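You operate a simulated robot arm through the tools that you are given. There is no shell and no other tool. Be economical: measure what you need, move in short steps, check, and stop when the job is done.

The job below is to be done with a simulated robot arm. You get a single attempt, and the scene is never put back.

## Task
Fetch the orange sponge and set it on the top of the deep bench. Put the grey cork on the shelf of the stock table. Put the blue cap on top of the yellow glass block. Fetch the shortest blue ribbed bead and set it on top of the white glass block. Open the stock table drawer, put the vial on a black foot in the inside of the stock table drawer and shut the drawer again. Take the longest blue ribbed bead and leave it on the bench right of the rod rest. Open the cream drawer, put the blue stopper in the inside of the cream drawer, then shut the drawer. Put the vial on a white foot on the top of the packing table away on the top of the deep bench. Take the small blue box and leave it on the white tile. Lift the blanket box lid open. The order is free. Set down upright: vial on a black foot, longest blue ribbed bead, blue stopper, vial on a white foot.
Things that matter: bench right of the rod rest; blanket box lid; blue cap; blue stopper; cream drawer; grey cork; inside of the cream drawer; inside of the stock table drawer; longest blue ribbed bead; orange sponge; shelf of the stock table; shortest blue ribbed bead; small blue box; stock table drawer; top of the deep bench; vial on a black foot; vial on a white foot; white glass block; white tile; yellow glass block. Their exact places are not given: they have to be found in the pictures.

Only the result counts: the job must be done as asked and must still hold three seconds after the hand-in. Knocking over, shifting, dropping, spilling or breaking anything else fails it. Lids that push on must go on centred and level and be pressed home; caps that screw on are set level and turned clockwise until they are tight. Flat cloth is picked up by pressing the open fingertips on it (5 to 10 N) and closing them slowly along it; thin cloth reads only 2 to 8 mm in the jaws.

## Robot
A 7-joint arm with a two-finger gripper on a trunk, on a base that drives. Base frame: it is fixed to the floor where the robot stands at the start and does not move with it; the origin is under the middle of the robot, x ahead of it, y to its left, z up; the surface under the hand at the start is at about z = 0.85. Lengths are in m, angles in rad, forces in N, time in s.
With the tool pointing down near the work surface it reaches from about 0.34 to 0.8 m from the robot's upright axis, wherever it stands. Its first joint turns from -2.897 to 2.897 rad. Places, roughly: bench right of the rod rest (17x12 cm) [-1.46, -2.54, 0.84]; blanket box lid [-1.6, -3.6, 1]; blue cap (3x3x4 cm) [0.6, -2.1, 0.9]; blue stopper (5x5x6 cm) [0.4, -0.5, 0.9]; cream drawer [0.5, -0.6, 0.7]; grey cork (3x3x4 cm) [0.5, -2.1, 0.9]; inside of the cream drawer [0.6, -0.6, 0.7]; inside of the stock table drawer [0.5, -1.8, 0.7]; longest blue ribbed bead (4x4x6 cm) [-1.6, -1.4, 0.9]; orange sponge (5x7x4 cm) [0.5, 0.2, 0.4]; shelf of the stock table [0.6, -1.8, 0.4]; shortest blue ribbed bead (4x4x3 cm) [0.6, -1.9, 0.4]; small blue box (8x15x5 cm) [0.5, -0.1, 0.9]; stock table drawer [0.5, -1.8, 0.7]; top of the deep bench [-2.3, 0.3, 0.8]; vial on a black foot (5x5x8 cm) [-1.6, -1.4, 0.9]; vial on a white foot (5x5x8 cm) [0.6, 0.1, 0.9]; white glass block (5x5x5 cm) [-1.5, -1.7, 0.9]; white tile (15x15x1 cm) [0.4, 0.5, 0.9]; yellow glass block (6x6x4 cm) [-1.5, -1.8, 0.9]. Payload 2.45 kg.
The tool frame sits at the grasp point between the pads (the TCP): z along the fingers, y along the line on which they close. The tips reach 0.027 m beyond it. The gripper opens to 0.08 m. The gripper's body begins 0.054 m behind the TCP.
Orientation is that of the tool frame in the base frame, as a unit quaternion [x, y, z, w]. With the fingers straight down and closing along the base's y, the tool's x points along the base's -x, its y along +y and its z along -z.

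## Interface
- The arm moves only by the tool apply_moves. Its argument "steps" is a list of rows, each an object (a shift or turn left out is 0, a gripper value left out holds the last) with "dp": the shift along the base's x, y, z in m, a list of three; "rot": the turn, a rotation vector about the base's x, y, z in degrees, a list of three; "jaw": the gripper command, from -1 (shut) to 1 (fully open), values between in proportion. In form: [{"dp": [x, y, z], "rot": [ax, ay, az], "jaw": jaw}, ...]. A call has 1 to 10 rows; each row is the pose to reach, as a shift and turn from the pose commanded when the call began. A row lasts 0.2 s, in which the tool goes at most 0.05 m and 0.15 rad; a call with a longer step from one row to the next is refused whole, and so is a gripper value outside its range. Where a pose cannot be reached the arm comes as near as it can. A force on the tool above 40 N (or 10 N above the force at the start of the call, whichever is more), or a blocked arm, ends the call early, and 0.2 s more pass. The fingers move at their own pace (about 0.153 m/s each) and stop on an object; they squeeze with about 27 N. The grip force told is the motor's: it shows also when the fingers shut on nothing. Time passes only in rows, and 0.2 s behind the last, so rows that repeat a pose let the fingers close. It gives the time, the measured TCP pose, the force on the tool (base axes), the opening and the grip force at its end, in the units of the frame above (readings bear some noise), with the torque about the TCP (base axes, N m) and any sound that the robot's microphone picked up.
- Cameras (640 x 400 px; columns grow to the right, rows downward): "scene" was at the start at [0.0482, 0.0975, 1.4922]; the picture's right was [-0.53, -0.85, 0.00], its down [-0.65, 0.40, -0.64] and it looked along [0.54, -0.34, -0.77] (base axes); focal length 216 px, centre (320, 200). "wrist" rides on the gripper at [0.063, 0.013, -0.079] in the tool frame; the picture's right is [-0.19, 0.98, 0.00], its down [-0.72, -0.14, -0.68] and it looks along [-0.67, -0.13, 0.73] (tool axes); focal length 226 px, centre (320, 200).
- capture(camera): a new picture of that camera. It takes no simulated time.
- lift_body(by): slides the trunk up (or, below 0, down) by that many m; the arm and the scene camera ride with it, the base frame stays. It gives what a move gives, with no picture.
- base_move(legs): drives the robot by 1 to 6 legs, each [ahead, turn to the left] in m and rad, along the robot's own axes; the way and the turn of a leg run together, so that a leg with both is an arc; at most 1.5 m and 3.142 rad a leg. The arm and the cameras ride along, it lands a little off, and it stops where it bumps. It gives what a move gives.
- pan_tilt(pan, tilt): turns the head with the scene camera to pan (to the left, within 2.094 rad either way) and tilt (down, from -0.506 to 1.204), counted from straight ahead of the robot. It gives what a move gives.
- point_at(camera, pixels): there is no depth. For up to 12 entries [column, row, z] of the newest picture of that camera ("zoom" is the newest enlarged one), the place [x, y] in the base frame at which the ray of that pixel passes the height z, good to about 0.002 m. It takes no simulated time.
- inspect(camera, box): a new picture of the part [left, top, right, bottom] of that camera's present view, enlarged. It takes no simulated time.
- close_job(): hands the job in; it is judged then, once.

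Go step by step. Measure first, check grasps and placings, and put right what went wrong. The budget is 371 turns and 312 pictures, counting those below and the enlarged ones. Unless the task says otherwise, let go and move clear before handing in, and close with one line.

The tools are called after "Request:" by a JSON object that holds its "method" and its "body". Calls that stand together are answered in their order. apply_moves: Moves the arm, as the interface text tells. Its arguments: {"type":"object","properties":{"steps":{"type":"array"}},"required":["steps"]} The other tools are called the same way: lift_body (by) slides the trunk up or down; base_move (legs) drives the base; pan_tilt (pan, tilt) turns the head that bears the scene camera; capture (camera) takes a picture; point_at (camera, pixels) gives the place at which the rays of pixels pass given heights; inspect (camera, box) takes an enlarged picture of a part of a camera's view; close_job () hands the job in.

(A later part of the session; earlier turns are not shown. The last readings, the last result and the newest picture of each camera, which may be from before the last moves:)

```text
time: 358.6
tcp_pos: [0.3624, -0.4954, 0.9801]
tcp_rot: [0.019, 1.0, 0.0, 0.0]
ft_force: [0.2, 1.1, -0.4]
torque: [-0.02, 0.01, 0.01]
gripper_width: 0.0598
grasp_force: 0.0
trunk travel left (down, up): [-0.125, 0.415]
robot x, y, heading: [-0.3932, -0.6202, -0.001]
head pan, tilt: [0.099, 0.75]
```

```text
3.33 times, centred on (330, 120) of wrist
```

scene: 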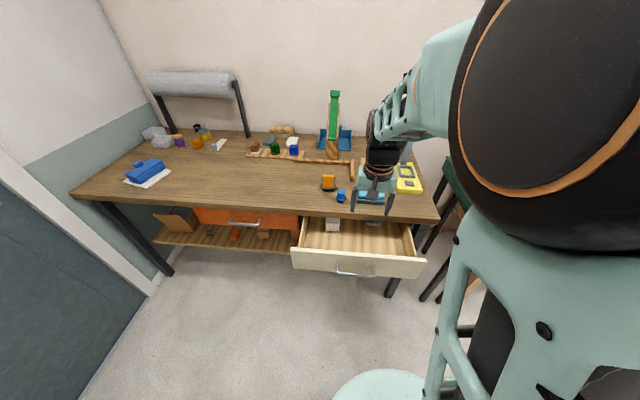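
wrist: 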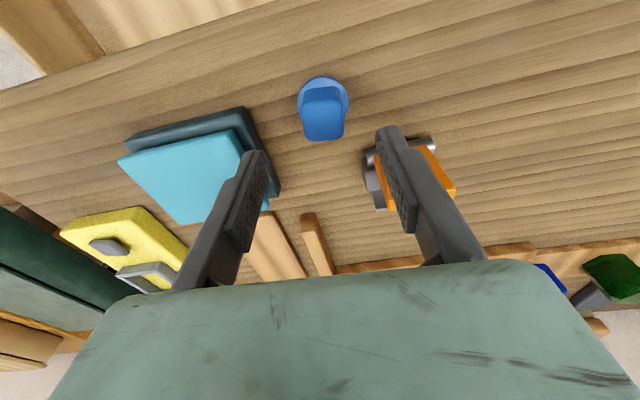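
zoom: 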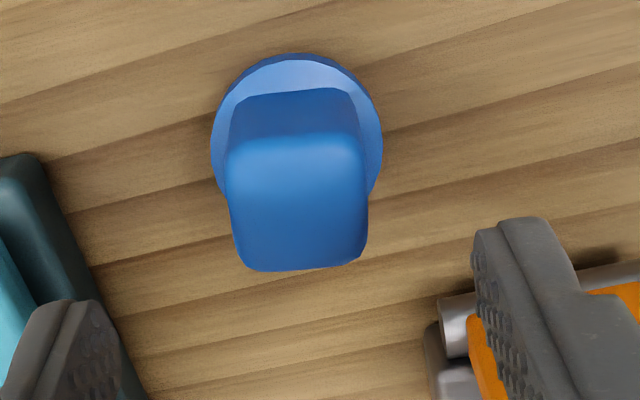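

Request:
{"method": "point_at", "body": {"camera": "wrist", "pixels": [[363, 152, 0.87], [370, 205, 0.86], [377, 150, 0.89], [280, 195, 0.88], [323.4, 121, 0.91], [322, 94, 0.88]]}}

```text
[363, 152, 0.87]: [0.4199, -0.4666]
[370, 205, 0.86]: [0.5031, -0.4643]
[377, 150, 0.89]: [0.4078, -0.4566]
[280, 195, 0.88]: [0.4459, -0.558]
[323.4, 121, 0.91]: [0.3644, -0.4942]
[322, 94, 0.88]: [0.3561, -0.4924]
```

Clip starts at x≈0.41, clear of the fingers. Descending to grip the knob above its ring.

Request:
{"method": "apply_moves", "body": {"steps": [{"dp": [0.001, 0.0015, -0.035], "jaw": 0.25}, {"dp": [0.001, 0.0015, -0.06]}, {"dp": [0.001, 0.0015, -0.071]}]}}

Request:
{"method": "inspect", "body": {"camera": "wrist", "box": [220, 80, 430, 240]}}

Request:
{"method": "inspect", "body": {"camera": "scene", "box": [310, 160, 380, 220]}}

```text
time: 359.4
tcp_pos: [0.3627, -0.4936, 0.9095]
tcp_rot: [0.019, 1.0, 0.0, 0.0]
ft_force: [0.8, -0.2, 0.2]
torque: [-0.01, 0.0, -0.02]
gripper_width: 0.05
grasp_force: 0.0
trunk travel left (down, up): [-0.125, 0.415]
robot x, y, heading: [-0.3939, -0.6225, 0.0]
head pan, tilt: [0.099, 0.75]
```

```text
2.50 times, centred on (325, 160) of wrist
```

zoom: 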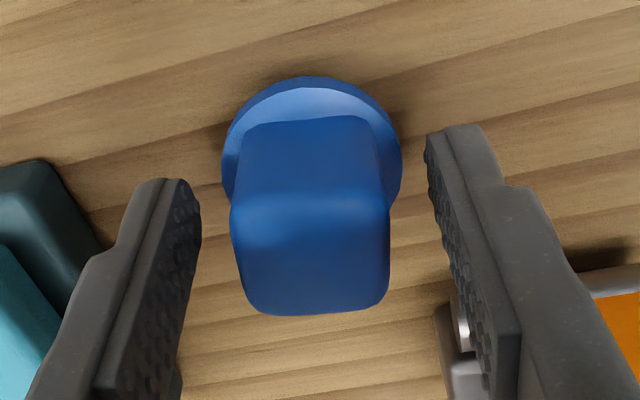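

```text
6.67 times, centred on (345, 190) of scene
```

zoom: 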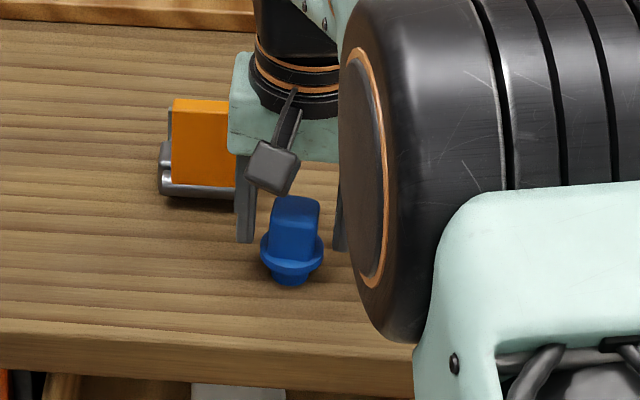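

Aligned. Closing and lifting.

Request:
{"method": "apply_moves", "body": {"steps": [{"dp": [0.001, 0.001, -0.002], "jaw": -0.2}, {"dp": [0.001, 0.001, -0.002], "jaw": -1}, {"dp": [0.001, 0.001, -0.002], "jaw": -1}, {"dp": [0.001, 0.001, 0.005]}, {"dp": [0, 0, 0.03]}, {"dp": [0, 0, 0.07]}]}}

Request:
{"method": "capture", "body": {"camera": "wrist"}}

```text
time: 360.8
tcp_pos: [0.3635, -0.4956, 0.9819]
tcp_rot: [0.019, 1.0, 0.0, 0.0]
ft_force: [0.2, -0.2, -0.9]
torque: [-0.02, -0.01, -0.01]
gripper_width: 0.0288
grasp_force: 27.3
trunk travel left (down, up): [-0.125, 0.415]
robot x, y, heading: [-0.3927, -0.62, 0.004]
head pan, tilt: [0.099, 0.75]
```

```text
98 pictures are left
```

wrist: 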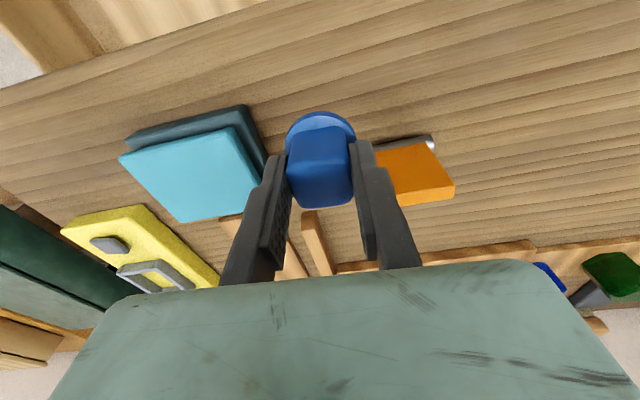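

Held at 2.9 cm. Carrying it over the open drawer to (0.215, −0.565).

Request:
{"method": "apply_moves", "body": {"steps": [{"dp": [0, 0, 0.03]}, {"dp": [-0.04, -0.02, 0.04]}, {"dp": [-0.08, -0.04, 0.04]}, {"dp": [-0.12, -0.06, 0.04]}, {"dp": [-0.1485, -0.07, 0.03]}, {"dp": [-0.1485, -0.07, -0.015]}, {"dp": [-0.1485, -0.07, -0.06]}, {"dp": [-0.1485, -0.07, -0.105]}, {"dp": [-0.1485, -0.07, -0.15]}]}}

Request:
{"method": "capture", "body": {"camera": "wrist"}}

Request:
{"method": "inspect", "body": {"camera": "scene", "box": [280, 160, 440, 290]}}

```text
time: 362.8
tcp_pos: [0.2147, -0.564, 0.8345]
tcp_rot: [0.018, 1.0, 0.001, 0.001]
ft_force: [-0.3, 0.7, -0.6]
torque: [-0.01, -0.02, 0.02]
gripper_width: 0.0291
grasp_force: 26.7
trunk travel left (down, up): [-0.125, 0.415]
robot x, y, heading: [-0.3916, -0.6236, 0.004]
head pan, tilt: [0.099, 0.75]
```

```text
97 pictures are left
```

wrist: 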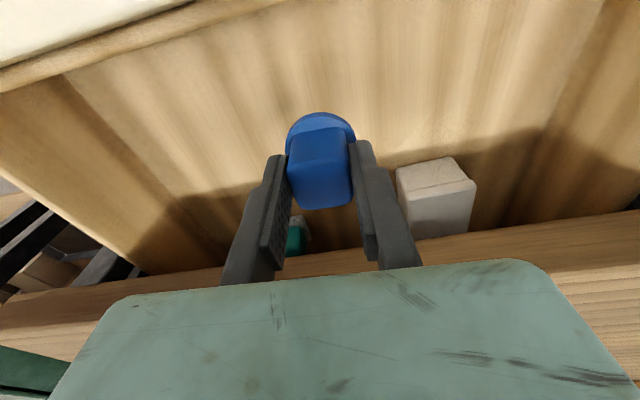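

```text
3.08 times, centred on (360, 225) of scene
```

zoom: 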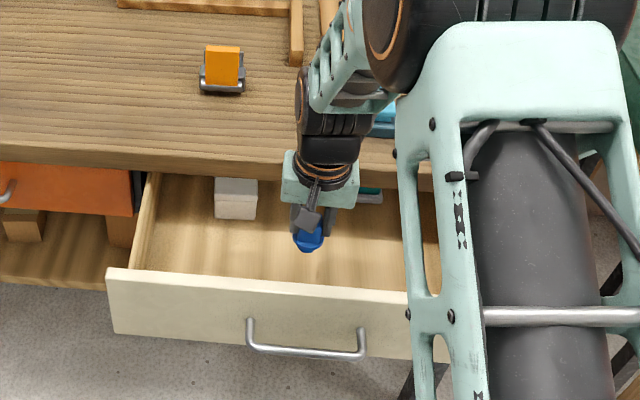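

Request:
{"method": "apply_moves", "body": {"steps": [{"dp": [0, 0, -0.04]}, {"dp": [0, 0, -0.065]}, {"dp": [0, 0, -0.072]}, {"dp": [0, 0, -0.079]}]}}

```text
time: 363.8
tcp_pos: [0.2145, -0.5648, 0.7538]
tcp_rot: [0.019, 1.0, 0.0, 0.0]
ft_force: [0.0, 0.0, -1.5]
torque: [0.01, 0.01, 0.03]
gripper_width: 0.029
grasp_force: 26.8
trunk travel left (down, up): [-0.125, 0.415]
robot x, y, heading: [-0.3932, -0.6218, 0.004]
head pan, tilt: [0.099, 0.75]
```

Request:
{"method": "apply_moves", "body": {"steps": [{"dp": [0, 0, -0.003]}, {"dp": [0, 0, -0.006]}, {"dp": [0, 0, -0.009]}, {"dp": [0, 0, -0.012]}]}}

```text
time: 364.8
tcp_pos: [0.2156, -0.5643, 0.7422]
tcp_rot: [0.019, 1.0, 0.001, 0.0]
ft_force: [-0.8, 0.3, 9.4]
torque: [0.01, -0.04, 0.01]
gripper_width: 0.0287
grasp_force: 27.0
trunk travel left (down, up): [-0.125, 0.415]
robot x, y, heading: [-0.391, -0.6206, 0.004]
head pan, tilt: [0.099, 0.75]
```

Contact. Releasing gently and rising.

Request:
{"method": "apply_moves", "body": {"steps": [{"dp": [0, 0, 0.001]}, {"dp": [0, 0, 0.001], "jaw": -0.22}, {"dp": [0, 0, 0.001], "jaw": 0.0}, {"dp": [0, 0, 0.001], "jaw": 0.25}, {"dp": [0, 0, 0.03]}, {"dp": [0, 0, 0.07]}, {"dp": [0, 0, 0.11]}, {"dp": [0, 0, 0.15]}, {"dp": [-0.02, 0, 0.19]}]}}

Request:
{"method": "capture", "body": {"camera": "wrist"}}

Request:
{"method": "inspect", "body": {"camera": "scene", "box": [280, 160, 440, 290]}}

```text
time: 366.8
tcp_pos: [0.1911, -0.5658, 0.9334]
tcp_rot: [0.018, 1.0, -0.001, 0.0]
ft_force: [0.5, 0.4, 0.2]
torque: [0.03, 0.03, 0.02]
gripper_width: 0.0498
grasp_force: 0.0
trunk travel left (down, up): [-0.125, 0.415]
robot x, y, heading: [-0.3939, -0.622, -0.001]
head pan, tilt: [0.099, 0.75]
```

```text
95 pictures are left
```

wrist: 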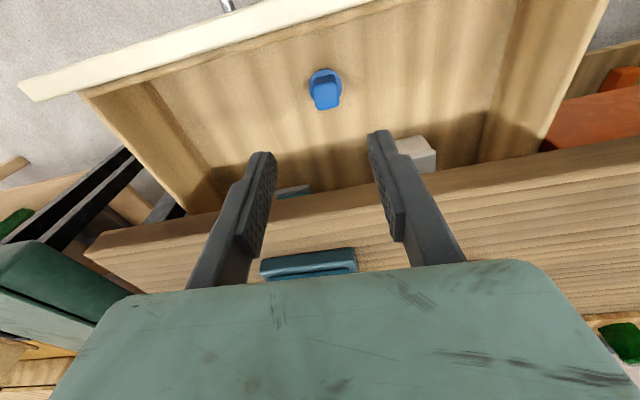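

```text
3.08 times, centred on (360, 225) of scene
```

zoom: 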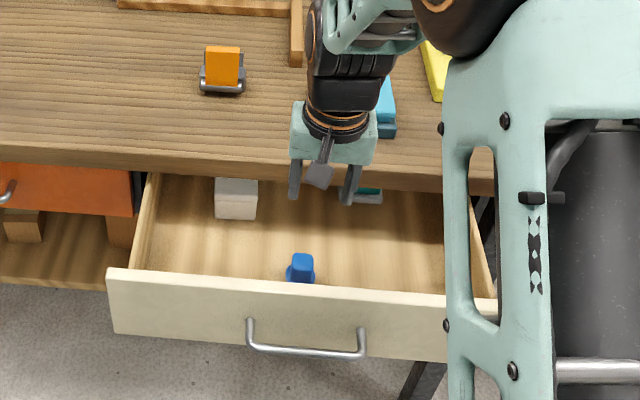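

Stopper stands upright. Moving the closed hand in front of the handle to push the drawer shut.

Request:
{"method": "apply_moves", "body": {"steps": [{"dp": [-0.045, 0, 0.0], "jaw": -1}, {"dp": [-0.09, 0, 0.0]}, {"dp": [-0.135, 0, 0.0], "rot": [0, -6, 0]}, {"dp": [-0.165, 0, -0.01], "rot": [0, -12, 0]}]}}

Request:
{"method": "lift_body", "body": {"by": -0.12}}

Request:
{"method": "apply_moves", "body": {"steps": [{"dp": [0, -0.001, -0.025], "rot": [0, -5, 0]}, {"dp": [0, -0.001, -0.053], "rot": [0, -10, 0]}]}}

Request:
{"method": "capture", "body": {"camera": "wrist"}}

```text
time: 367.8
tcp_pos: [0.0278, -0.5647, 0.9225]
tcp_rot: [0.018, 0.994, 0.003, 0.106]
ft_force: [-0.5, -0.2, -0.3]
torque: [0.02, 0.02, 0.0]
gripper_width: 0.0
grasp_force: 27.4
trunk travel left (down, up): [-0.125, 0.415]
robot x, y, heading: [-0.3957, -0.6173, 0.001]
head pan, tilt: [0.099, 0.75]
```

```text
time: 369.3
tcp_pos: [0.0277, -0.5654, 0.8022]
tcp_rot: [0.017, 0.994, 0.003, 0.105]
ft_force: [-0.2, -0.4, 0.9]
torque: [-0.05, -0.04, -0.03]
gripper_width: 0.0
grasp_force: 26.9
trunk travel left (down, up): [-0.005, 0.535]
robot x, y, heading: [-0.3929, -0.6215, -0.001]
head pan, tilt: [0.099, 0.75]
```

```text
time: 369.9
tcp_pos: [0.0262, -0.5673, 0.7474]
tcp_rot: [0.017, 0.981, 0.004, 0.191]
ft_force: [-0.5, -0.7, 0.0]
torque: [-0.01, -0.03, -0.01]
gripper_width: 0.0001
grasp_force: 27.4
trunk travel left (down, up): [-0.005, 0.535]
robot x, y, heading: [-0.3947, -0.6193, 0.001]
head pan, tilt: [0.099, 0.75]
```

```text
93 pictures are left
```

wrist: 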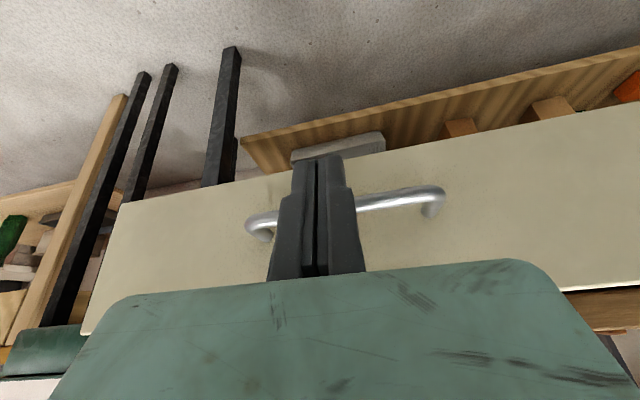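

Tilt is 22°, handle ahead. Pushing gently.

Request:
{"method": "apply_moves", "body": {"steps": [{"dp": [0.02, 0, 0]}, {"dp": [0.035, 0, 0]}, {"dp": [0.045, 0, 0]}, {"dp": [0.057, 0, 0]}, {"dp": [0.07, 0, 0]}, {"dp": [0.085, 0, 0]}, {"dp": [0.1, 0, 0]}, {"dp": [0.115, 0, 0]}, {"dp": [0.13, 0, 0]}, {"dp": [0.145, 0, 0]}]}}

Request:
{"method": "apply_moves", "body": {"steps": [{"dp": [0.013, 0, 0]}, {"dp": [0.027, 0, 0]}, {"dp": [0.042, 0, 0]}, {"dp": [0.056, 0, 0]}, {"dp": [0.068, 0, 0]}, {"dp": [0.08, 0, 0]}, {"dp": [0.09, 0, 0]}, {"dp": [0.1, 0, 0]}, {"dp": [0.108, 0, 0]}, {"dp": [0.116, 0, 0]}]}}

Request:
{"method": "capture", "body": {"camera": "wrist"}}

Request:
{"method": "capture", "body": {"camera": "scene"}}

```text
time: 372.1
tcp_pos: [0.1744, -0.5651, 0.7486]
tcp_rot: [0.017, 0.982, 0.004, 0.19]
ft_force: [0.3, -0.9, 0.0]
torque: [0.02, -0.01, 0.03]
gripper_width: 0.0001
grasp_force: 27.3
trunk travel left (down, up): [-0.005, 0.535]
robot x, y, heading: [-0.3943, -0.6183, -0.001]
head pan, tilt: [0.099, 0.75]
```

```text
time: 374.1
tcp_pos: [0.2715, -0.566, 0.7466]
tcp_rot: [0.017, 0.983, 0.004, 0.184]
ft_force: [-18.4, -2.0, 20.5]
torque: [-0.03, -0.06, 0.02]
gripper_width: 0.0059
grasp_force: 29.8
trunk travel left (down, up): [-0.005, 0.535]
robot x, y, heading: [-0.392, -0.6246, 0.004]
head pan, tilt: [0.099, 0.75]
stopped in row 10: the force on the tool passed its limit at 47 N (the readings are from after the stop); the commanded pose is now the measured one
```

```text
92 pictures are left
```

wrist: 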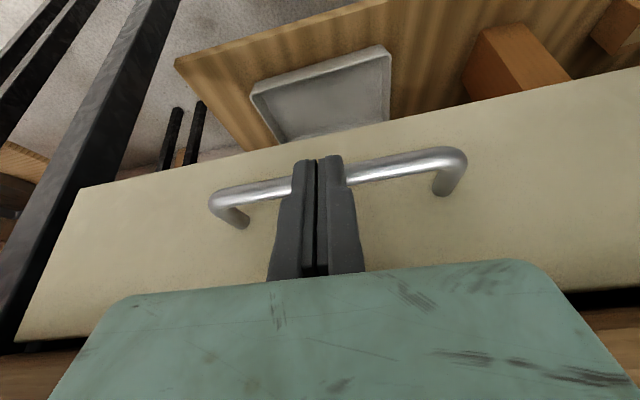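

```text
91 pictures are left
```

scene: 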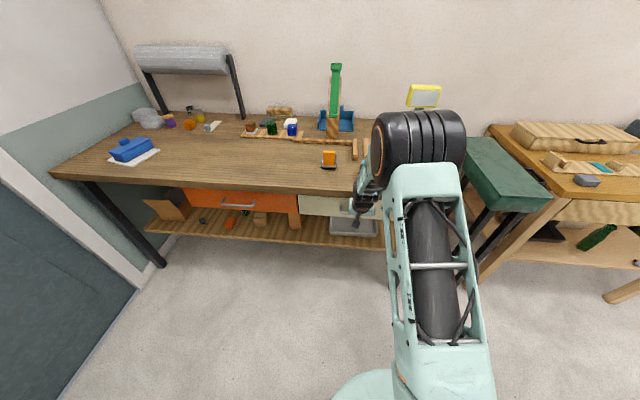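

Cream drawer is shut. Backing off and moving to the sponge, on the shelf near (0.47, 0.15).

Request:
{"method": "apply_moves", "body": {"steps": [{"dp": [-0.03, 0, 0]}, {"dp": [-0.07, 0, 0.01]}, {"dp": [-0.11, 0, 0.03]}, {"dp": [-0.15, 0, 0.05]}, {"dp": [-0.19, 0, 0.07]}]}}

Request:
{"method": "base_move", "body": {"legs": [[0, 1.57], [0.77, 0], [0, -1.57]]}}

Request:
{"method": "capture", "body": {"camera": "scene"}}

Request:
{"method": "capture", "body": {"camera": "wrist"}}

```text
time: 375.3
tcp_pos: [0.0818, -0.5632, 0.8156]
tcp_rot: [0.017, 0.983, 0.004, 0.185]
ft_force: [0.8, 0.3, 0.3]
torque: [0.01, 0.01, 0.01]
gripper_width: 0.0
grasp_force: 29.6
trunk travel left (down, up): [-0.005, 0.535]
robot x, y, heading: [-0.3917, -0.6211, -0.002]
head pan, tilt: [0.099, 0.75]
```

```text
time: 386.8
tcp_pos: [0.0797, 0.2692, 0.8158]
tcp_rot: [-0.044, 0.982, 0.014, 0.183]
ft_force: [-0.3, -0.5, -0.1]
torque: [-0.02, 0.0, 0.05]
gripper_width: 0.0
grasp_force: 29.9
trunk travel left (down, up): [-0.005, 0.535]
robot x, y, heading: [-0.3828, 0.1523, 0.13]
head pan, tilt: [0.099, 0.75]
stopped in leg 3: the robot was blocked; the commanded pose is now the measured one
```

```text
90 pictures are left
```

scene: 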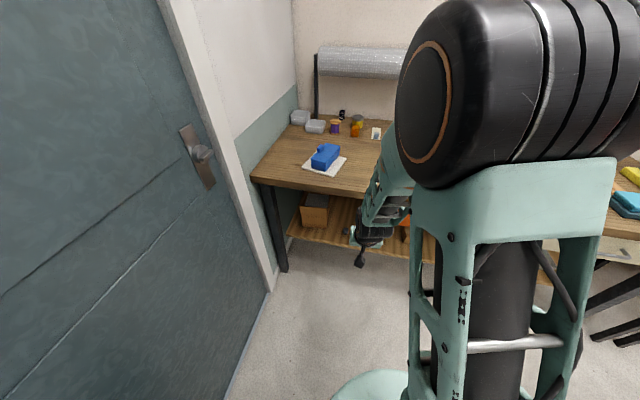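

```text
89 pictures are left
```

wrist: 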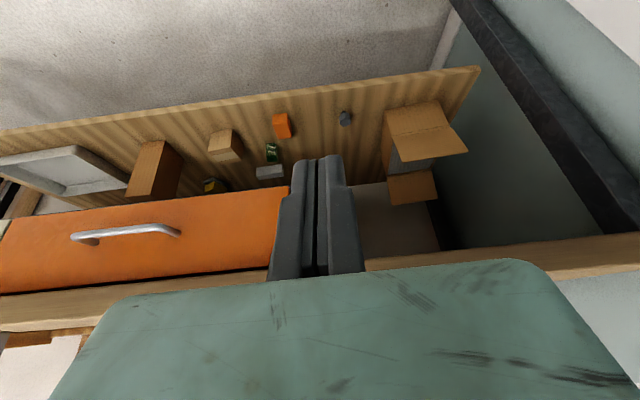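

The turn stopped at heading 0.13; trying the remainder.

Request:
{"method": "base_move", "body": {"legs": [[0, -0.13]]}}

Request:
{"method": "inspect", "body": {"camera": "wrist", "box": [190, 80, 370, 210]}}

```text
time: 387.5
tcp_pos: [0.0802, 0.2681, 0.8157]
tcp_rot: [-0.045, 0.982, 0.015, 0.183]
ft_force: [0.3, -0.4, -0.5]
torque: [0.0, 0.0, 0.0]
gripper_width: 0.0
grasp_force: 29.4
trunk travel left (down, up): [-0.005, 0.535]
robot x, y, heading: [-0.3875, 0.1484, 0.133]
head pan, tilt: [0.099, 0.75]
stopped in leg 1: the robot was blocked; the commanded pose is now the measured one
```

```text
3.08 times, centred on (280, 145) of wrist
```

zoom: 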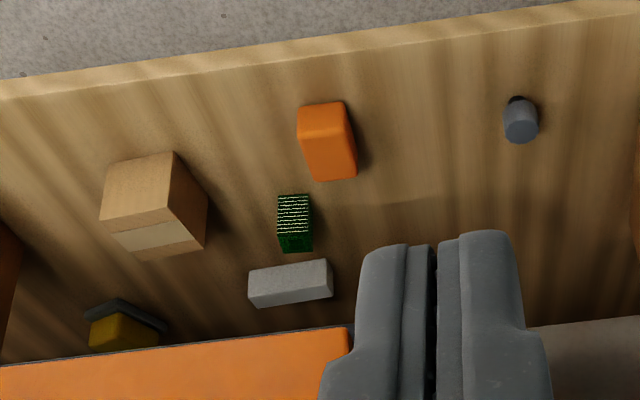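

Request:
{"method": "base_move", "body": {"legs": [[0.08, 0], [0, -0.13]]}}

Request:
{"method": "pan_tilt", "body": {"pan": 1.6, "tilt": 0.9}}

Request:
{"method": "capture", "body": {"camera": "scene"}}

```text
time: 389.1
tcp_pos: [0.1695, 0.2196, 0.8165]
tcp_rot: [0.016, 0.983, 0.003, 0.184]
ft_force: [0.8, 0.1, -0.2]
torque: [0.04, 0.03, 0.01]
gripper_width: 0.0
grasp_force: 29.5
trunk travel left (down, up): [-0.005, 0.535]
robot x, y, heading: [-0.3051, 0.1601, 0.002]
head pan, tilt: [0.099, 0.75]
```

```text
time: 390.8
tcp_pos: [0.1716, 0.2191, 0.8167]
tcp_rot: [0.016, 0.983, 0.004, 0.184]
ft_force: [0.4, 0.4, 0.0]
torque: [0.02, -0.05, 0.04]
gripper_width: 0.0
grasp_force: 29.6
trunk travel left (down, up): [-0.005, 0.535]
robot x, y, heading: [-0.306, 0.161, 0.003]
head pan, tilt: [1.6, 0.901]
```

```text
87 pictures are left
```

scene: 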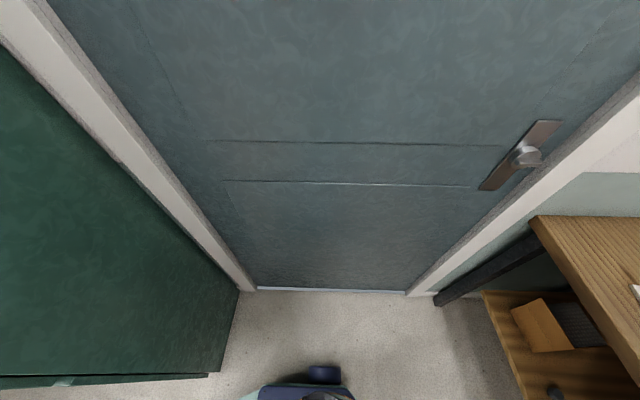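

The base rear had touched the green cabinet; it's free now. Measuring the sponge.

Request:
{"method": "pan_tilt", "body": {"pan": 0.0, "tilt": 0.9}}

Request:
{"method": "capture", "body": {"camera": "wrist"}}

Request:
{"method": "capture", "body": {"camera": "scene"}}

```text
time: 392.4
tcp_pos: [0.1709, 0.2197, 0.8158]
tcp_rot: [0.016, 0.983, 0.003, 0.184]
ft_force: [0.1, 0.2, -0.1]
torque: [-0.03, 0.07, 0.0]
gripper_width: 0.0
grasp_force: 29.8
trunk travel left (down, up): [-0.005, 0.535]
robot x, y, heading: [-0.3065, 0.1633, 0.005]
head pan, tilt: [0.0, 0.901]
```

```text
86 pictures are left
```

wrist: 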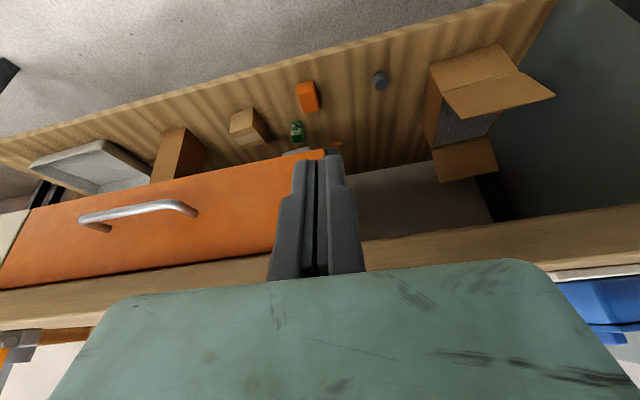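

```text
85 pictures are left
```

scene: 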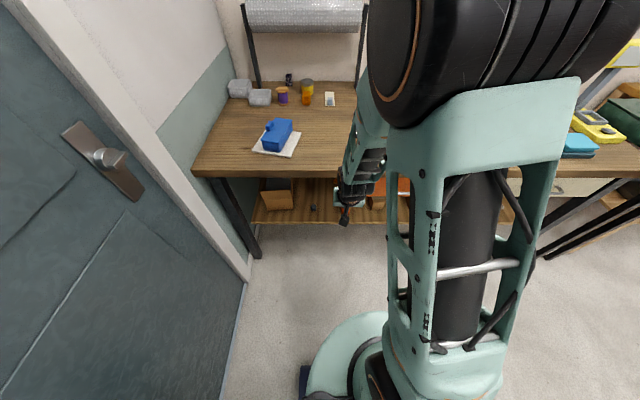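

Request:
{"method": "inspect", "body": {"camera": "wrist", "box": [240, 50, 410, 170]}}

```text
3.33 times, centred on (325, 110) of wrist
```

zoom: 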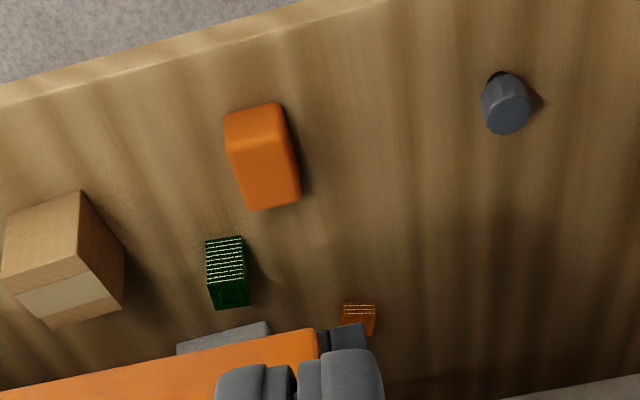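

Request:
{"method": "point_at", "body": {"camera": "wrist", "pixels": [[296.5, 84.5, 0.38], [312.1, 80.6, 0.38], [298, 95.6, 0.415], [314.5, 90.5, 0.415], [319, 109.4, 0.415], [304.6, 113.3, 0.415], [296.5, 84.5, 0.36], [312.1, 80.6, 0.36], [325, 55, 0.38]]}}

```text
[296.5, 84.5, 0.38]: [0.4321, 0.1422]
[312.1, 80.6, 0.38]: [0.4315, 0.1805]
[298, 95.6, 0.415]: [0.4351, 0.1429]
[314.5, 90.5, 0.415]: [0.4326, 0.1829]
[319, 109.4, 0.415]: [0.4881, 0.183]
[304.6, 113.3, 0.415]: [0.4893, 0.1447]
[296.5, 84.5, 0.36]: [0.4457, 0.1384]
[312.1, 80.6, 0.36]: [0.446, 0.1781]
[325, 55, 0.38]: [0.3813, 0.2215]
```

Sponge measured: x 0.433–0.489, y 0.142–0.182, shelf z≈0.38. Tilting to 42° and descending in front of the shelf.

Request:
{"method": "apply_moves", "body": {"steps": [{"dp": [0, -0.015, -0.045], "rot": [0, -5, 0], "jaw": 0.5}, {"dp": [0, -0.03, -0.085], "rot": [0, -10, 0]}, {"dp": [0, -0.045, -0.125], "rot": [0, -15, 0]}, {"dp": [0.01, -0.057, -0.17], "rot": [0, -20, 0]}, {"dp": [0.02, -0.057, -0.21], "rot": [0, -20, 0]}, {"dp": [0.035, -0.057, -0.25], "rot": [0, -20, 0]}, {"dp": [0.06, -0.057, -0.285], "rot": [0, -20, 0]}]}}

Request:
{"method": "capture", "body": {"camera": "wrist"}}

```text
time: 394.0
tcp_pos: [0.2312, 0.1612, 0.5315]
tcp_rot: [0.015, 0.936, 0.007, 0.352]
ft_force: [-0.1, -1.2, 0.1]
torque: [0.01, -0.02, 0.02]
gripper_width: 0.0597
grasp_force: 0.1
trunk travel left (down, up): [-0.005, 0.535]
robot x, y, heading: [-0.3046, 0.1626, -0.0]
head pan, tilt: [0.0, 0.901]
```

```text
83 pictures are left
```

wrist: 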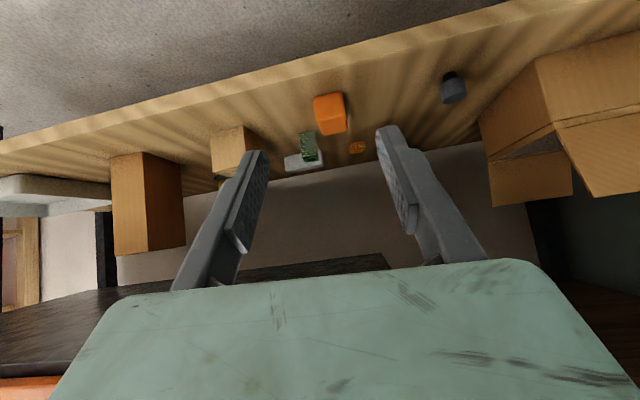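

Request:
{"method": "inspect", "body": {"camera": "wrist", "box": [270, 70, 400, 180]}}

Request:
{"method": "point_at", "body": {"camera": "wrist", "pixels": [[314, 98, 0.38], [342, 93, 0.38], [318, 118, 0.415], [346, 113, 0.415], [322, 135, 0.415], [346, 130, 0.415]]}}

```text
3.64 times, centred on (335, 125) of wrist
```

zoom: 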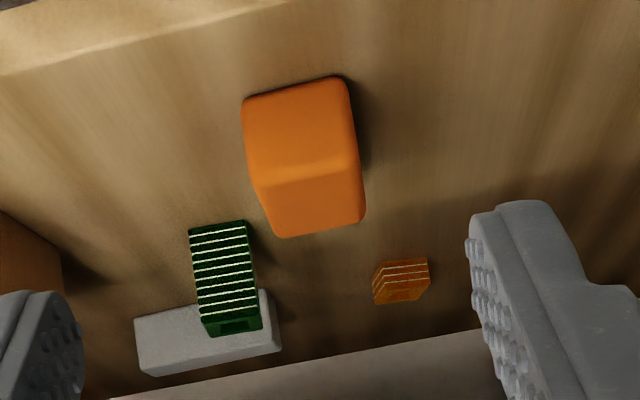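

```text
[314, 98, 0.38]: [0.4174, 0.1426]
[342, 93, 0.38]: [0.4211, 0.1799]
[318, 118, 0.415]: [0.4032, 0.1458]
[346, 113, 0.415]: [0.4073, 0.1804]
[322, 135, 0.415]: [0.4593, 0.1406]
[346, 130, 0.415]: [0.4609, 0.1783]
```

Request:
{"method": "point_at", "body": {"camera": "wrist", "pixels": [[313.8, 96.7, 0.38], [313.8, 96.7, 0.36], [313.8, 96.7, 0.35], [341.9, 91.2, 0.36], [341.9, 91.2, 0.35], [319.9, 120.9, 0.4], [346, 115.4, 0.4], [324, 135.4, 0.39], [347.4, 128.3, 0.39], [324, 135.4, 0.4], [319.9, 120.9, 0.39]]}}

```text
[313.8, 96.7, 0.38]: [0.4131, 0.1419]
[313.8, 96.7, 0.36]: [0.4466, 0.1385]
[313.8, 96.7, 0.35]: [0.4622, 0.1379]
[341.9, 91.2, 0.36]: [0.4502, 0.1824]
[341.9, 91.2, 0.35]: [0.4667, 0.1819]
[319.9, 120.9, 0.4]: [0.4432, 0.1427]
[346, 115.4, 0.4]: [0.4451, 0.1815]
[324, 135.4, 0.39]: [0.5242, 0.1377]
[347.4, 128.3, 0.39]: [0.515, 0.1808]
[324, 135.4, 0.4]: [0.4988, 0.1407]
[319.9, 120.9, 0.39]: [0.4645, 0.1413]
```

Shelf here is z≈0.36, sponge x 0.447–0.502, y 0.139–0.182, top 0.40. Approaching along the tool axis.

Request:
{"method": "apply_moves", "body": {"steps": [{"dp": [0.045, 0, -0.02]}, {"dp": [0.09, 0, -0.04]}, {"dp": [0.135, 0, -0.06]}, {"dp": [0.18, -0.0005, -0.08]}]}}

Request:
{"method": "capture", "body": {"camera": "wrist"}}

```text
time: 395.0
tcp_pos: [0.4141, 0.1605, 0.45]
tcp_rot: [0.015, 0.936, 0.006, 0.351]
ft_force: [-0.5, -0.4, 0.9]
torque: [-0.03, 0.03, 0.02]
gripper_width: 0.0602
grasp_force: 0.1
trunk travel left (down, up): [-0.005, 0.535]
robot x, y, heading: [-0.3059, 0.1584, 0.007]
head pan, tilt: [0.0, 0.901]
```

```text
81 pictures are left
```

wrist: 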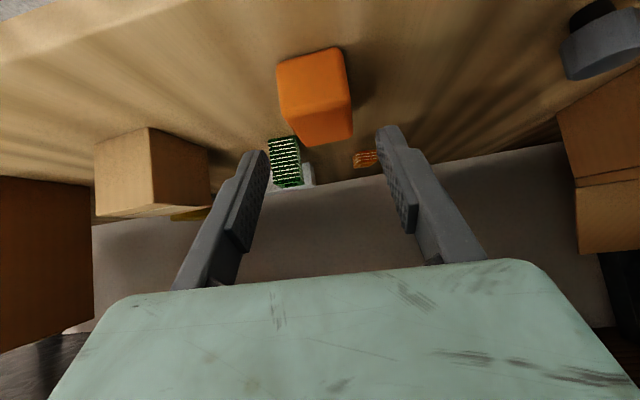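

Centred. Advancing to grip.

Request:
{"method": "apply_moves", "body": {"steps": [{"dp": [0.018, -0.001, -0.02]}, {"dp": [0.036, -0.001, -0.04]}, {"dp": [0.054, -0.001, -0.059]}]}}

Request:
{"method": "capture", "body": {"camera": "wrist"}}

```text
time: 395.8
tcp_pos: [0.465, 0.1609, 0.3914]
tcp_rot: [0.015, 0.936, 0.006, 0.352]
ft_force: [0.1, 0.2, 0.3]
torque: [-0.01, 0.02, 0.04]
gripper_width: 0.0602
grasp_force: 0.1
trunk travel left (down, up): [-0.005, 0.535]
robot x, y, heading: [-0.3046, 0.1614, 0.011]
head pan, tilt: [0.0, 0.901]
```

```text
80 pictures are left
```

wrist: 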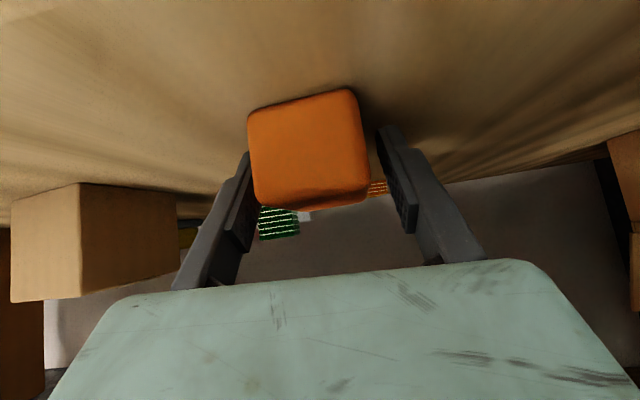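

Request:
{"method": "apply_moves", "body": {"steps": [{"dp": [0, -0.004, 0]}, {"dp": [0, -0.004, 0], "jaw": 0.2}, {"dp": [0, -0.004, 0], "jaw": -0.2}, {"dp": [0, -0.004, 0], "jaw": -1}, {"dp": [0, -0.004, 0], "jaw": -1}]}}

Request:
{"method": "apply_moves", "body": {"steps": [{"dp": [0, 0, 0.01]}, {"dp": [-0.005, 0, 0.025]}, {"dp": [-0.02, 0, 0.04]}]}}

Request:
{"method": "capture", "body": {"camera": "wrist"}}

```text
time: 397.0
tcp_pos: [0.466, 0.1555, 0.3924]
tcp_rot: [0.015, 0.936, 0.006, 0.352]
ft_force: [0.0, -0.1, 0.0]
torque: [-0.04, -0.03, 0.02]
gripper_width: 0.0438
grasp_force: 27.1
trunk travel left (down, up): [-0.005, 0.535]
robot x, y, heading: [-0.3025, 0.1606, -0.002]
head pan, tilt: [0.0, 0.901]
```

```text
time: 397.8
tcp_pos: [0.4441, 0.1574, 0.4336]
tcp_rot: [0.015, 0.936, 0.006, 0.352]
ft_force: [0.5, -0.3, -0.3]
torque: [-0.02, -0.01, 0.0]
gripper_width: 0.0438
grasp_force: 26.9
trunk travel left (down, up): [-0.005, 0.535]
robot x, y, heading: [-0.3066, 0.16, 0.003]
head pan, tilt: [0.0, 0.901]
```

```text
79 pictures are left
```

wrist: 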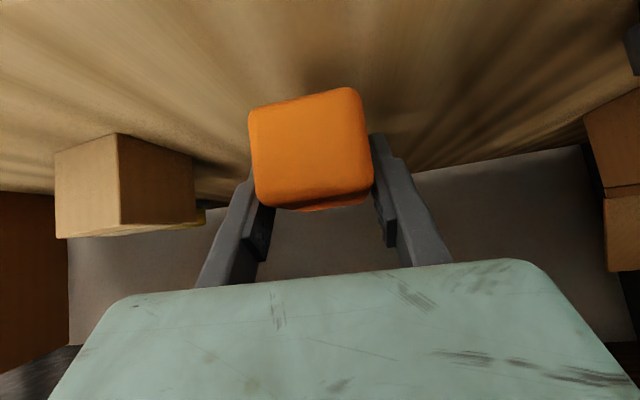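

Sponge gripped. Withdrawing and rising clear of the table.

Request:
{"method": "apply_moves", "body": {"steps": [{"dp": [-0.04, 0, 0.02]}, {"dp": [-0.085, 0, 0.04]}, {"dp": [-0.13, 0, 0.06]}, {"dp": [-0.175, 0, 0.08]}, {"dp": [-0.21, 0, 0.1]}, {"dp": [-0.24, 0, 0.135]}, {"dp": [-0.26, 0, 0.18]}, {"dp": [-0.27, 0, 0.225]}, {"dp": [-0.27, 0, 0.27]}, {"dp": [-0.27, 0, 0.315]}]}}

```text
time: 400.0
tcp_pos: [0.173, 0.1564, 0.7442]
tcp_rot: [0.016, 0.936, 0.006, 0.352]
ft_force: [1.2, -0.3, -0.3]
torque: [0.01, 0.0, 0.02]
gripper_width: 0.0438
grasp_force: 26.6
trunk travel left (down, up): [-0.005, 0.535]
robot x, y, heading: [-0.3056, 0.159, 0.004]
head pan, tilt: [0.0, 0.901]
```

Request:
{"method": "lift_body", "body": {"by": 0.12}}

Request:
{"method": "apply_moves", "body": {"steps": [{"dp": [0, 0, 0.045]}, {"dp": [0, 0, 0.09]}, {"dp": [0, 0, 0.135]}, {"dp": [0, 0, 0.17]}]}}

```text
time: 401.5
tcp_pos: [0.1724, 0.1568, 0.8648]
tcp_rot: [0.015, 0.936, 0.006, 0.352]
ft_force: [0.7, 0.7, 0.0]
torque: [0.02, -0.02, -0.01]
gripper_width: 0.0438
grasp_force: 27.4
trunk travel left (down, up): [-0.125, 0.415]
robot x, y, heading: [-0.3065, 0.156, 0.008]
head pan, tilt: [0.0, 0.901]
```

```text
time: 402.5
tcp_pos: [0.1695, 0.155, 1.0339]
tcp_rot: [0.017, 0.937, 0.005, 0.348]
ft_force: [-0.6, 0.6, -0.5]
torque: [-0.02, 0.0, 0.04]
gripper_width: 0.0436
grasp_force: 27.2
trunk travel left (down, up): [-0.125, 0.415]
robot x, y, heading: [-0.3083, 0.1572, 0.001]
head pan, tilt: [0.0, 0.901]
```

Driving to the deep bench: south along the aisle, then west.

Request:
{"method": "base_move", "body": {"legs": [[0.05, 0], [0, -1.57], [0.76, 0], [0, -1.57], [0.6, 0], [0.75, 0]]}}

```text
time: 421.7
tcp_pos: [-2.1123, -0.5612, 1.0367]
tcp_rot: [0.936, -0.022, -0.352, 0.004]
ft_force: [-0.1, -1.0, -0.7]
torque: [0.02, 0.03, 0.02]
gripper_width: 0.044
grasp_force: 26.6
trunk travel left (down, up): [-0.125, 0.415]
robot x, y, heading: [-1.6349, -0.5716, 3.133]
head pan, tilt: [0.0, 0.901]
```

Request:
{"method": "base_move", "body": {"legs": [[0, -1.56]]}}

Request:
{"method": "pan_tilt", "body": {"pan": 0.3, "tilt": 0.8}}

Request:
{"method": "capture", "body": {"camera": "scene"}}

Request:
{"method": "capture", "body": {"camera": "wrist"}}

```text
time: 426.0
tcp_pos: [-1.6463, -0.0937, 1.0354]
tcp_rot: [-0.661, 0.663, 0.257, 0.24]
ft_force: [-0.4, -0.8, -0.1]
torque: [0.02, 0.05, 0.03]
gripper_width: 0.0436
grasp_force: 26.8
trunk travel left (down, up): [-0.125, 0.415]
robot x, y, heading: [-1.6363, -0.5717, 1.606]
head pan, tilt: [0.0, 0.901]
```

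```text
time: 426.8
tcp_pos: [-1.6449, -0.0952, 1.0335]
tcp_rot: [-0.661, 0.664, 0.255, 0.239]
ft_force: [0.0, 0.0, -0.5]
torque: [0.01, 0.02, 0.01]
gripper_width: 0.0437
grasp_force: 27.0
trunk travel left (down, up): [-0.125, 0.415]
robot x, y, heading: [-1.6347, -0.5724, 1.602]
head pan, tilt: [0.3, 0.799]
```

```text
78 pictures are left
```

scene: 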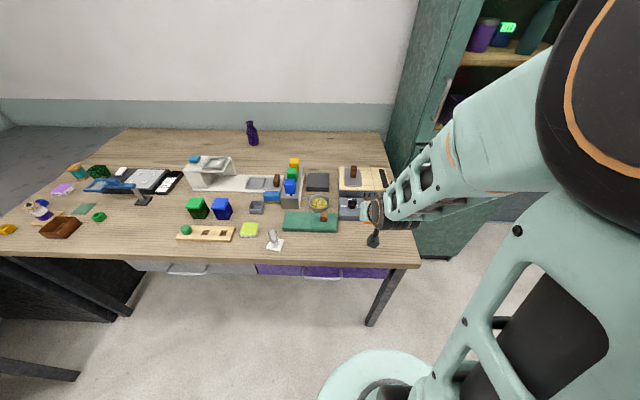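

```text
77 pictures are left
```

wrist: 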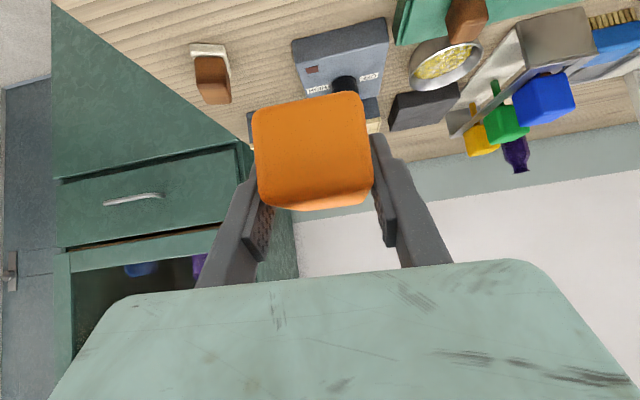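

Request:
{"method": "point_at", "body": {"camera": "wrist", "pixels": [[190, 48, 0.85], [228, 45, 0.85], [292, 40, 0.87], [385, 18, 0.87], [300, 5, 0.85], [260, 20, 0.85]]}}

Request:
{"method": "point_at", "body": {"camera": "scene", "pixels": [[283, 230, 0.85], [337, 233, 0.85], [338, 220, 0.85], [370, 222, 0.85], [350, 262, 0.85], [412, 262, 0.85], [275, 248, 0.85], [350, 245, 0.85]]}}

```text
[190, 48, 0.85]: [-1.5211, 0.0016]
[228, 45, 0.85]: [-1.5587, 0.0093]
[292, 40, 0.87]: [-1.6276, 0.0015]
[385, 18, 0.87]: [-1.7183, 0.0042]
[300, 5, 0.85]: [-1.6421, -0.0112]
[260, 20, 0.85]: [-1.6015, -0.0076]
```

```text
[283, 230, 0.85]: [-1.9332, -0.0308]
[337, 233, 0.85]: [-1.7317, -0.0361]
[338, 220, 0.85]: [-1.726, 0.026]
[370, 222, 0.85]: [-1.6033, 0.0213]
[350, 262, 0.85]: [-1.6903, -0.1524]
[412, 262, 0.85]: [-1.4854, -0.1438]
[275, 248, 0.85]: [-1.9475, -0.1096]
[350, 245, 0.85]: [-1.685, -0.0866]
```

Strip at x≈−1.62, y −0.15…0 is free. Lowering the sponge there.

Request:
{"method": "apply_moves", "body": {"steps": [{"dp": [0.015, 0, -0.04]}, {"dp": [0.02, 0, -0.085]}, {"dp": [0.02, 0, -0.12]}, {"dp": [0.02, 0, -0.14]}]}}

Request:
{"method": "capture", "body": {"camera": "wrist"}}

Request:
{"method": "inspect", "body": {"camera": "scene", "box": [320, 190, 450, 290]}}

```text
time: 427.8
tcp_pos: [-1.6264, -0.094, 0.8965]
tcp_rot: [-0.66, 0.664, 0.256, 0.241]
ft_force: [-0.4, -0.2, -0.2]
torque: [0.05, -0.02, 0.01]
gripper_width: 0.0439
grasp_force: 27.3
trunk travel left (down, up): [-0.125, 0.415]
robot x, y, heading: [-1.6339, -0.5733, 1.607]
head pan, tilt: [0.3, 0.799]
```

```text
76 pictures are left
```

wrist: 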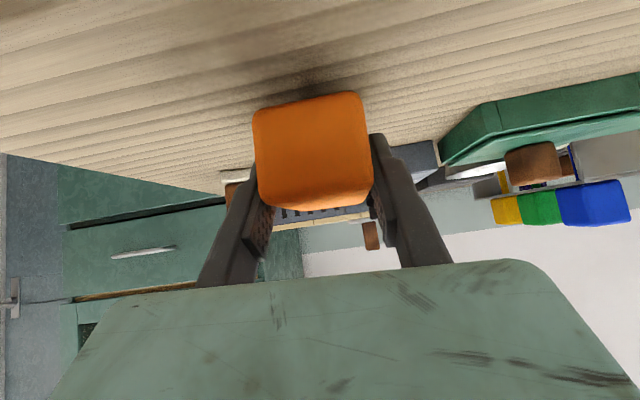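

```text
4.00 times, centred on (385, 240) of scene
```

zoom: 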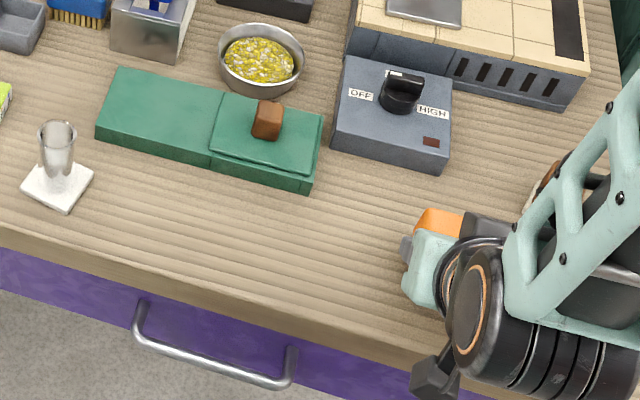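

Clear around. Creeping to contact.

Request:
{"method": "apply_moves", "body": {"steps": [{"dp": [0, 0, -0.006]}, {"dp": [0, 0, -0.01]}, {"dp": [0, 0, -0.014]}, {"dp": [0, 0, -0.017]}]}}

```text
time: 428.8
tcp_pos: [-1.6256, -0.0934, 0.882]
tcp_rot: [-0.66, 0.662, 0.258, 0.242]
ft_force: [-0.4, -3.5, 23.0]
torque: [-0.19, -0.48, -0.07]
gripper_width: 0.0437
grasp_force: 27.0
trunk travel left (down, up): [-0.125, 0.415]
robot x, y, heading: [-1.6328, -0.5676, 1.599]
head pan, tilt: [0.3, 0.799]
```

Contact. Releasing and withdrawing back along the tool axis.

Request:
{"method": "apply_moves", "body": {"steps": [{"dp": [0, 0, 0.002]}, {"dp": [0, 0, 0.002], "jaw": 0.2}, {"dp": [0, 0, 0.002], "jaw": 0.5}, {"dp": [0, -0.015, 0.02]}, {"dp": [0, -0.035, 0.045]}, {"dp": [0, -0.06, 0.08]}, {"dp": [0, -0.075, 0.12]}, {"dp": [0, -0.075, 0.16]}]}}

Request:
{"method": "capture", "body": {"camera": "wrist"}}

Request:
{"method": "capture", "body": {"camera": "scene"}}

```text
time: 430.6
tcp_pos: [-1.62, -0.1294, 1.0359]
tcp_rot: [-0.663, 0.674, 0.241, 0.218]
ft_force: [1.2, 0.1, 0.1]
torque: [-0.03, -0.03, 0.0]
gripper_width: 0.0601
grasp_force: 0.1
out of reach, approached as far as the arm can: row 5, 6, 7, 8
trunk travel left (down, up): [-0.125, 0.415]
robot x, y, heading: [-1.6332, -0.5688, 1.61]
head pan, tilt: [0.3, 0.799]
```

```text
74 pictures are left
```

wrist: 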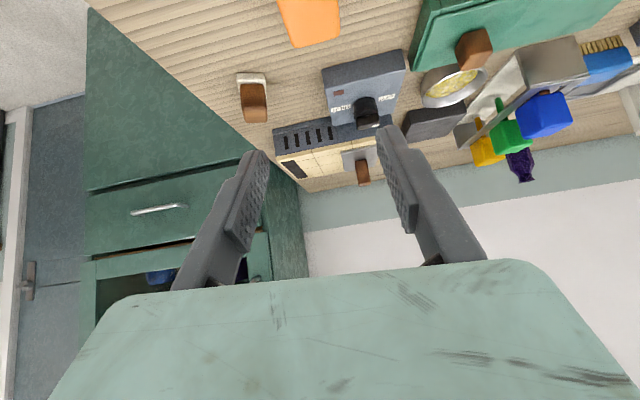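

```text
73 pictures are left
```

scene: 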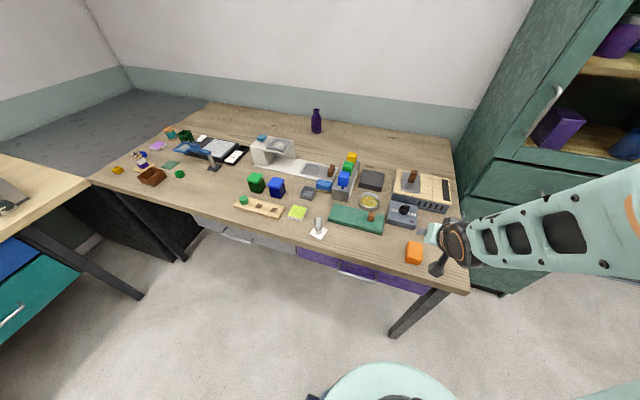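

Sponge and vial are on the deep bench. For a final check of the glass blocks, I'll turn to face the grey table.

Request:
{"method": "base_move", "body": {"legs": [[0, -3.0]]}}

Request:
{"method": "pan_tilt", "body": {"pan": 0.5, "tilt": 0.6}}

Request:
{"method": "capture", "body": {"camera": "scene"}}

```text
time: 437.7
tcp_pos: [-1.5469, -1.0024, 1.0361]
tcp_rot: [0.592, 0.738, -0.188, 0.264]
ft_force: [0.5, 0.9, 0.2]
torque: [-0.04, 0.01, -0.06]
gripper_width: 0.0598
grasp_force: 0.1
trunk travel left (down, up): [-0.125, 0.415]
robot x, y, heading: [-1.6356, -0.5716, -1.306]
head pan, tilt: [0.3, 0.799]
stopped in leg 1: the robot was blocked; the commanded pose is now the measured one
```

```text
time: 438.4
tcp_pos: [-1.5463, -1.0017, 1.0359]
tcp_rot: [0.592, 0.737, -0.191, 0.265]
ft_force: [-0.3, -0.1, -0.3]
torque: [-0.01, -0.01, 0.01]
gripper_width: 0.0599
grasp_force: 0.1
trunk travel left (down, up): [-0.125, 0.415]
robot x, y, heading: [-1.6347, -0.5685, -1.305]
head pan, tilt: [0.499, 0.6]
```

```text
72 pictures are left
```

scene: 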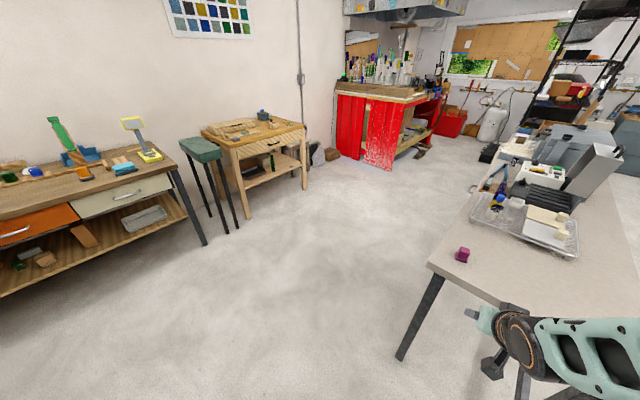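

The turn was blocked (rear near the bench). Moving forward slightly, then checking both tables.

Request:
{"method": "base_move", "body": {"legs": [[0.12, 0]]}}

Request:
{"method": "capture", "body": {"camera": "scene"}}

Request:
{"method": "inspect", "body": {"camera": "scene", "box": [470, 160, 600, 270]}}

Request:
{"method": "inspect", "body": {"camera": "scene", "box": [480, 100, 640, 200]}}

Request:
{"method": "inspect", "body": {"camera": "scene", "box": [0, 100, 320, 260]}}

```text
time: 439.6
tcp_pos: [-1.5163, -1.1154, 1.0355]
tcp_rot: [0.592, 0.737, -0.19, 0.266]
ft_force: [-0.5, -0.1, -0.5]
torque: [0.01, -0.01, -0.01]
gripper_width: 0.0599
grasp_force: 0.1
trunk travel left (down, up): [-0.125, 0.415]
robot x, y, heading: [-1.6038, -0.6855, -1.306]
head pan, tilt: [0.499, 0.6]
```

```text
71 pictures are left
```

scene: 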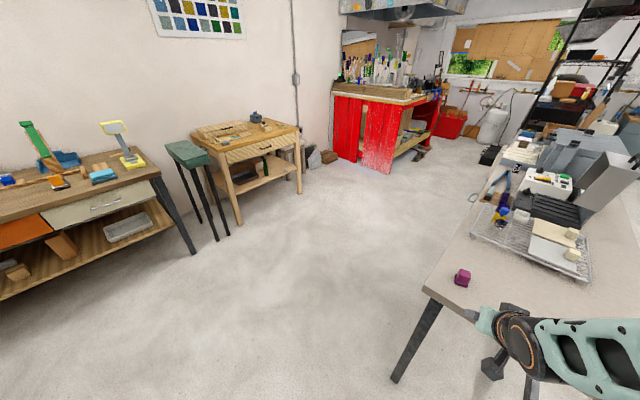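

```text
3.64 times, centred on (535, 215) of scene
```

zoom: 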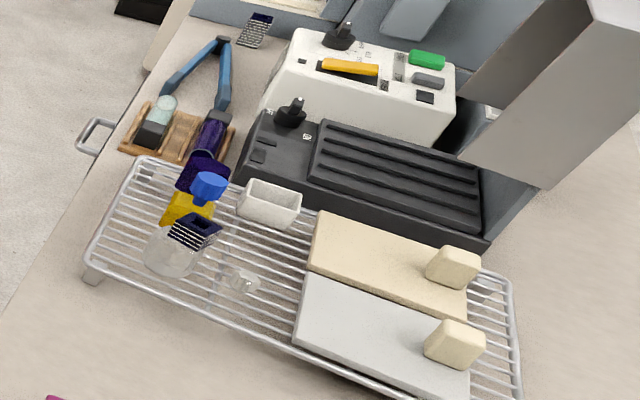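

```text
4.00 times, centred on (560, 150) of scene
```

zoom: 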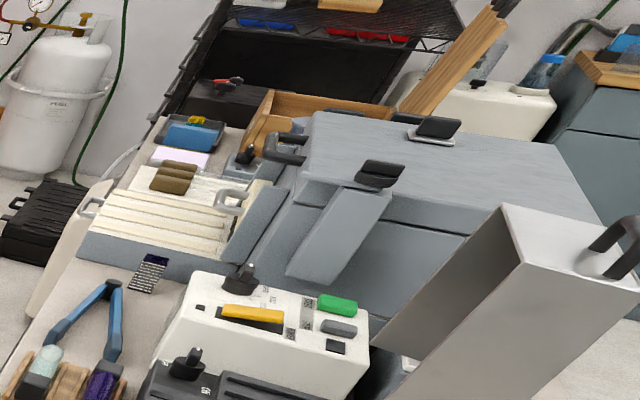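

```text
2.00 times, centred on (160, 180) of scene
```

zoom: 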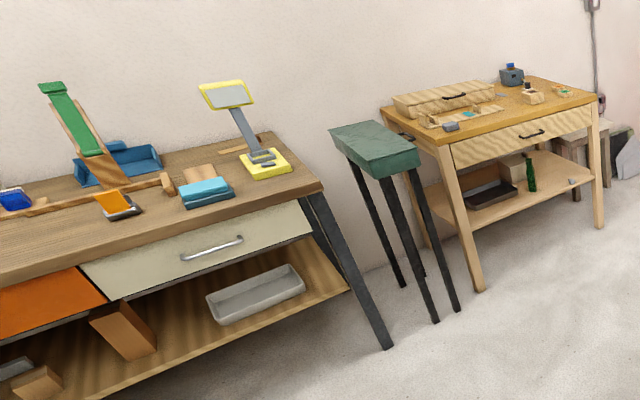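

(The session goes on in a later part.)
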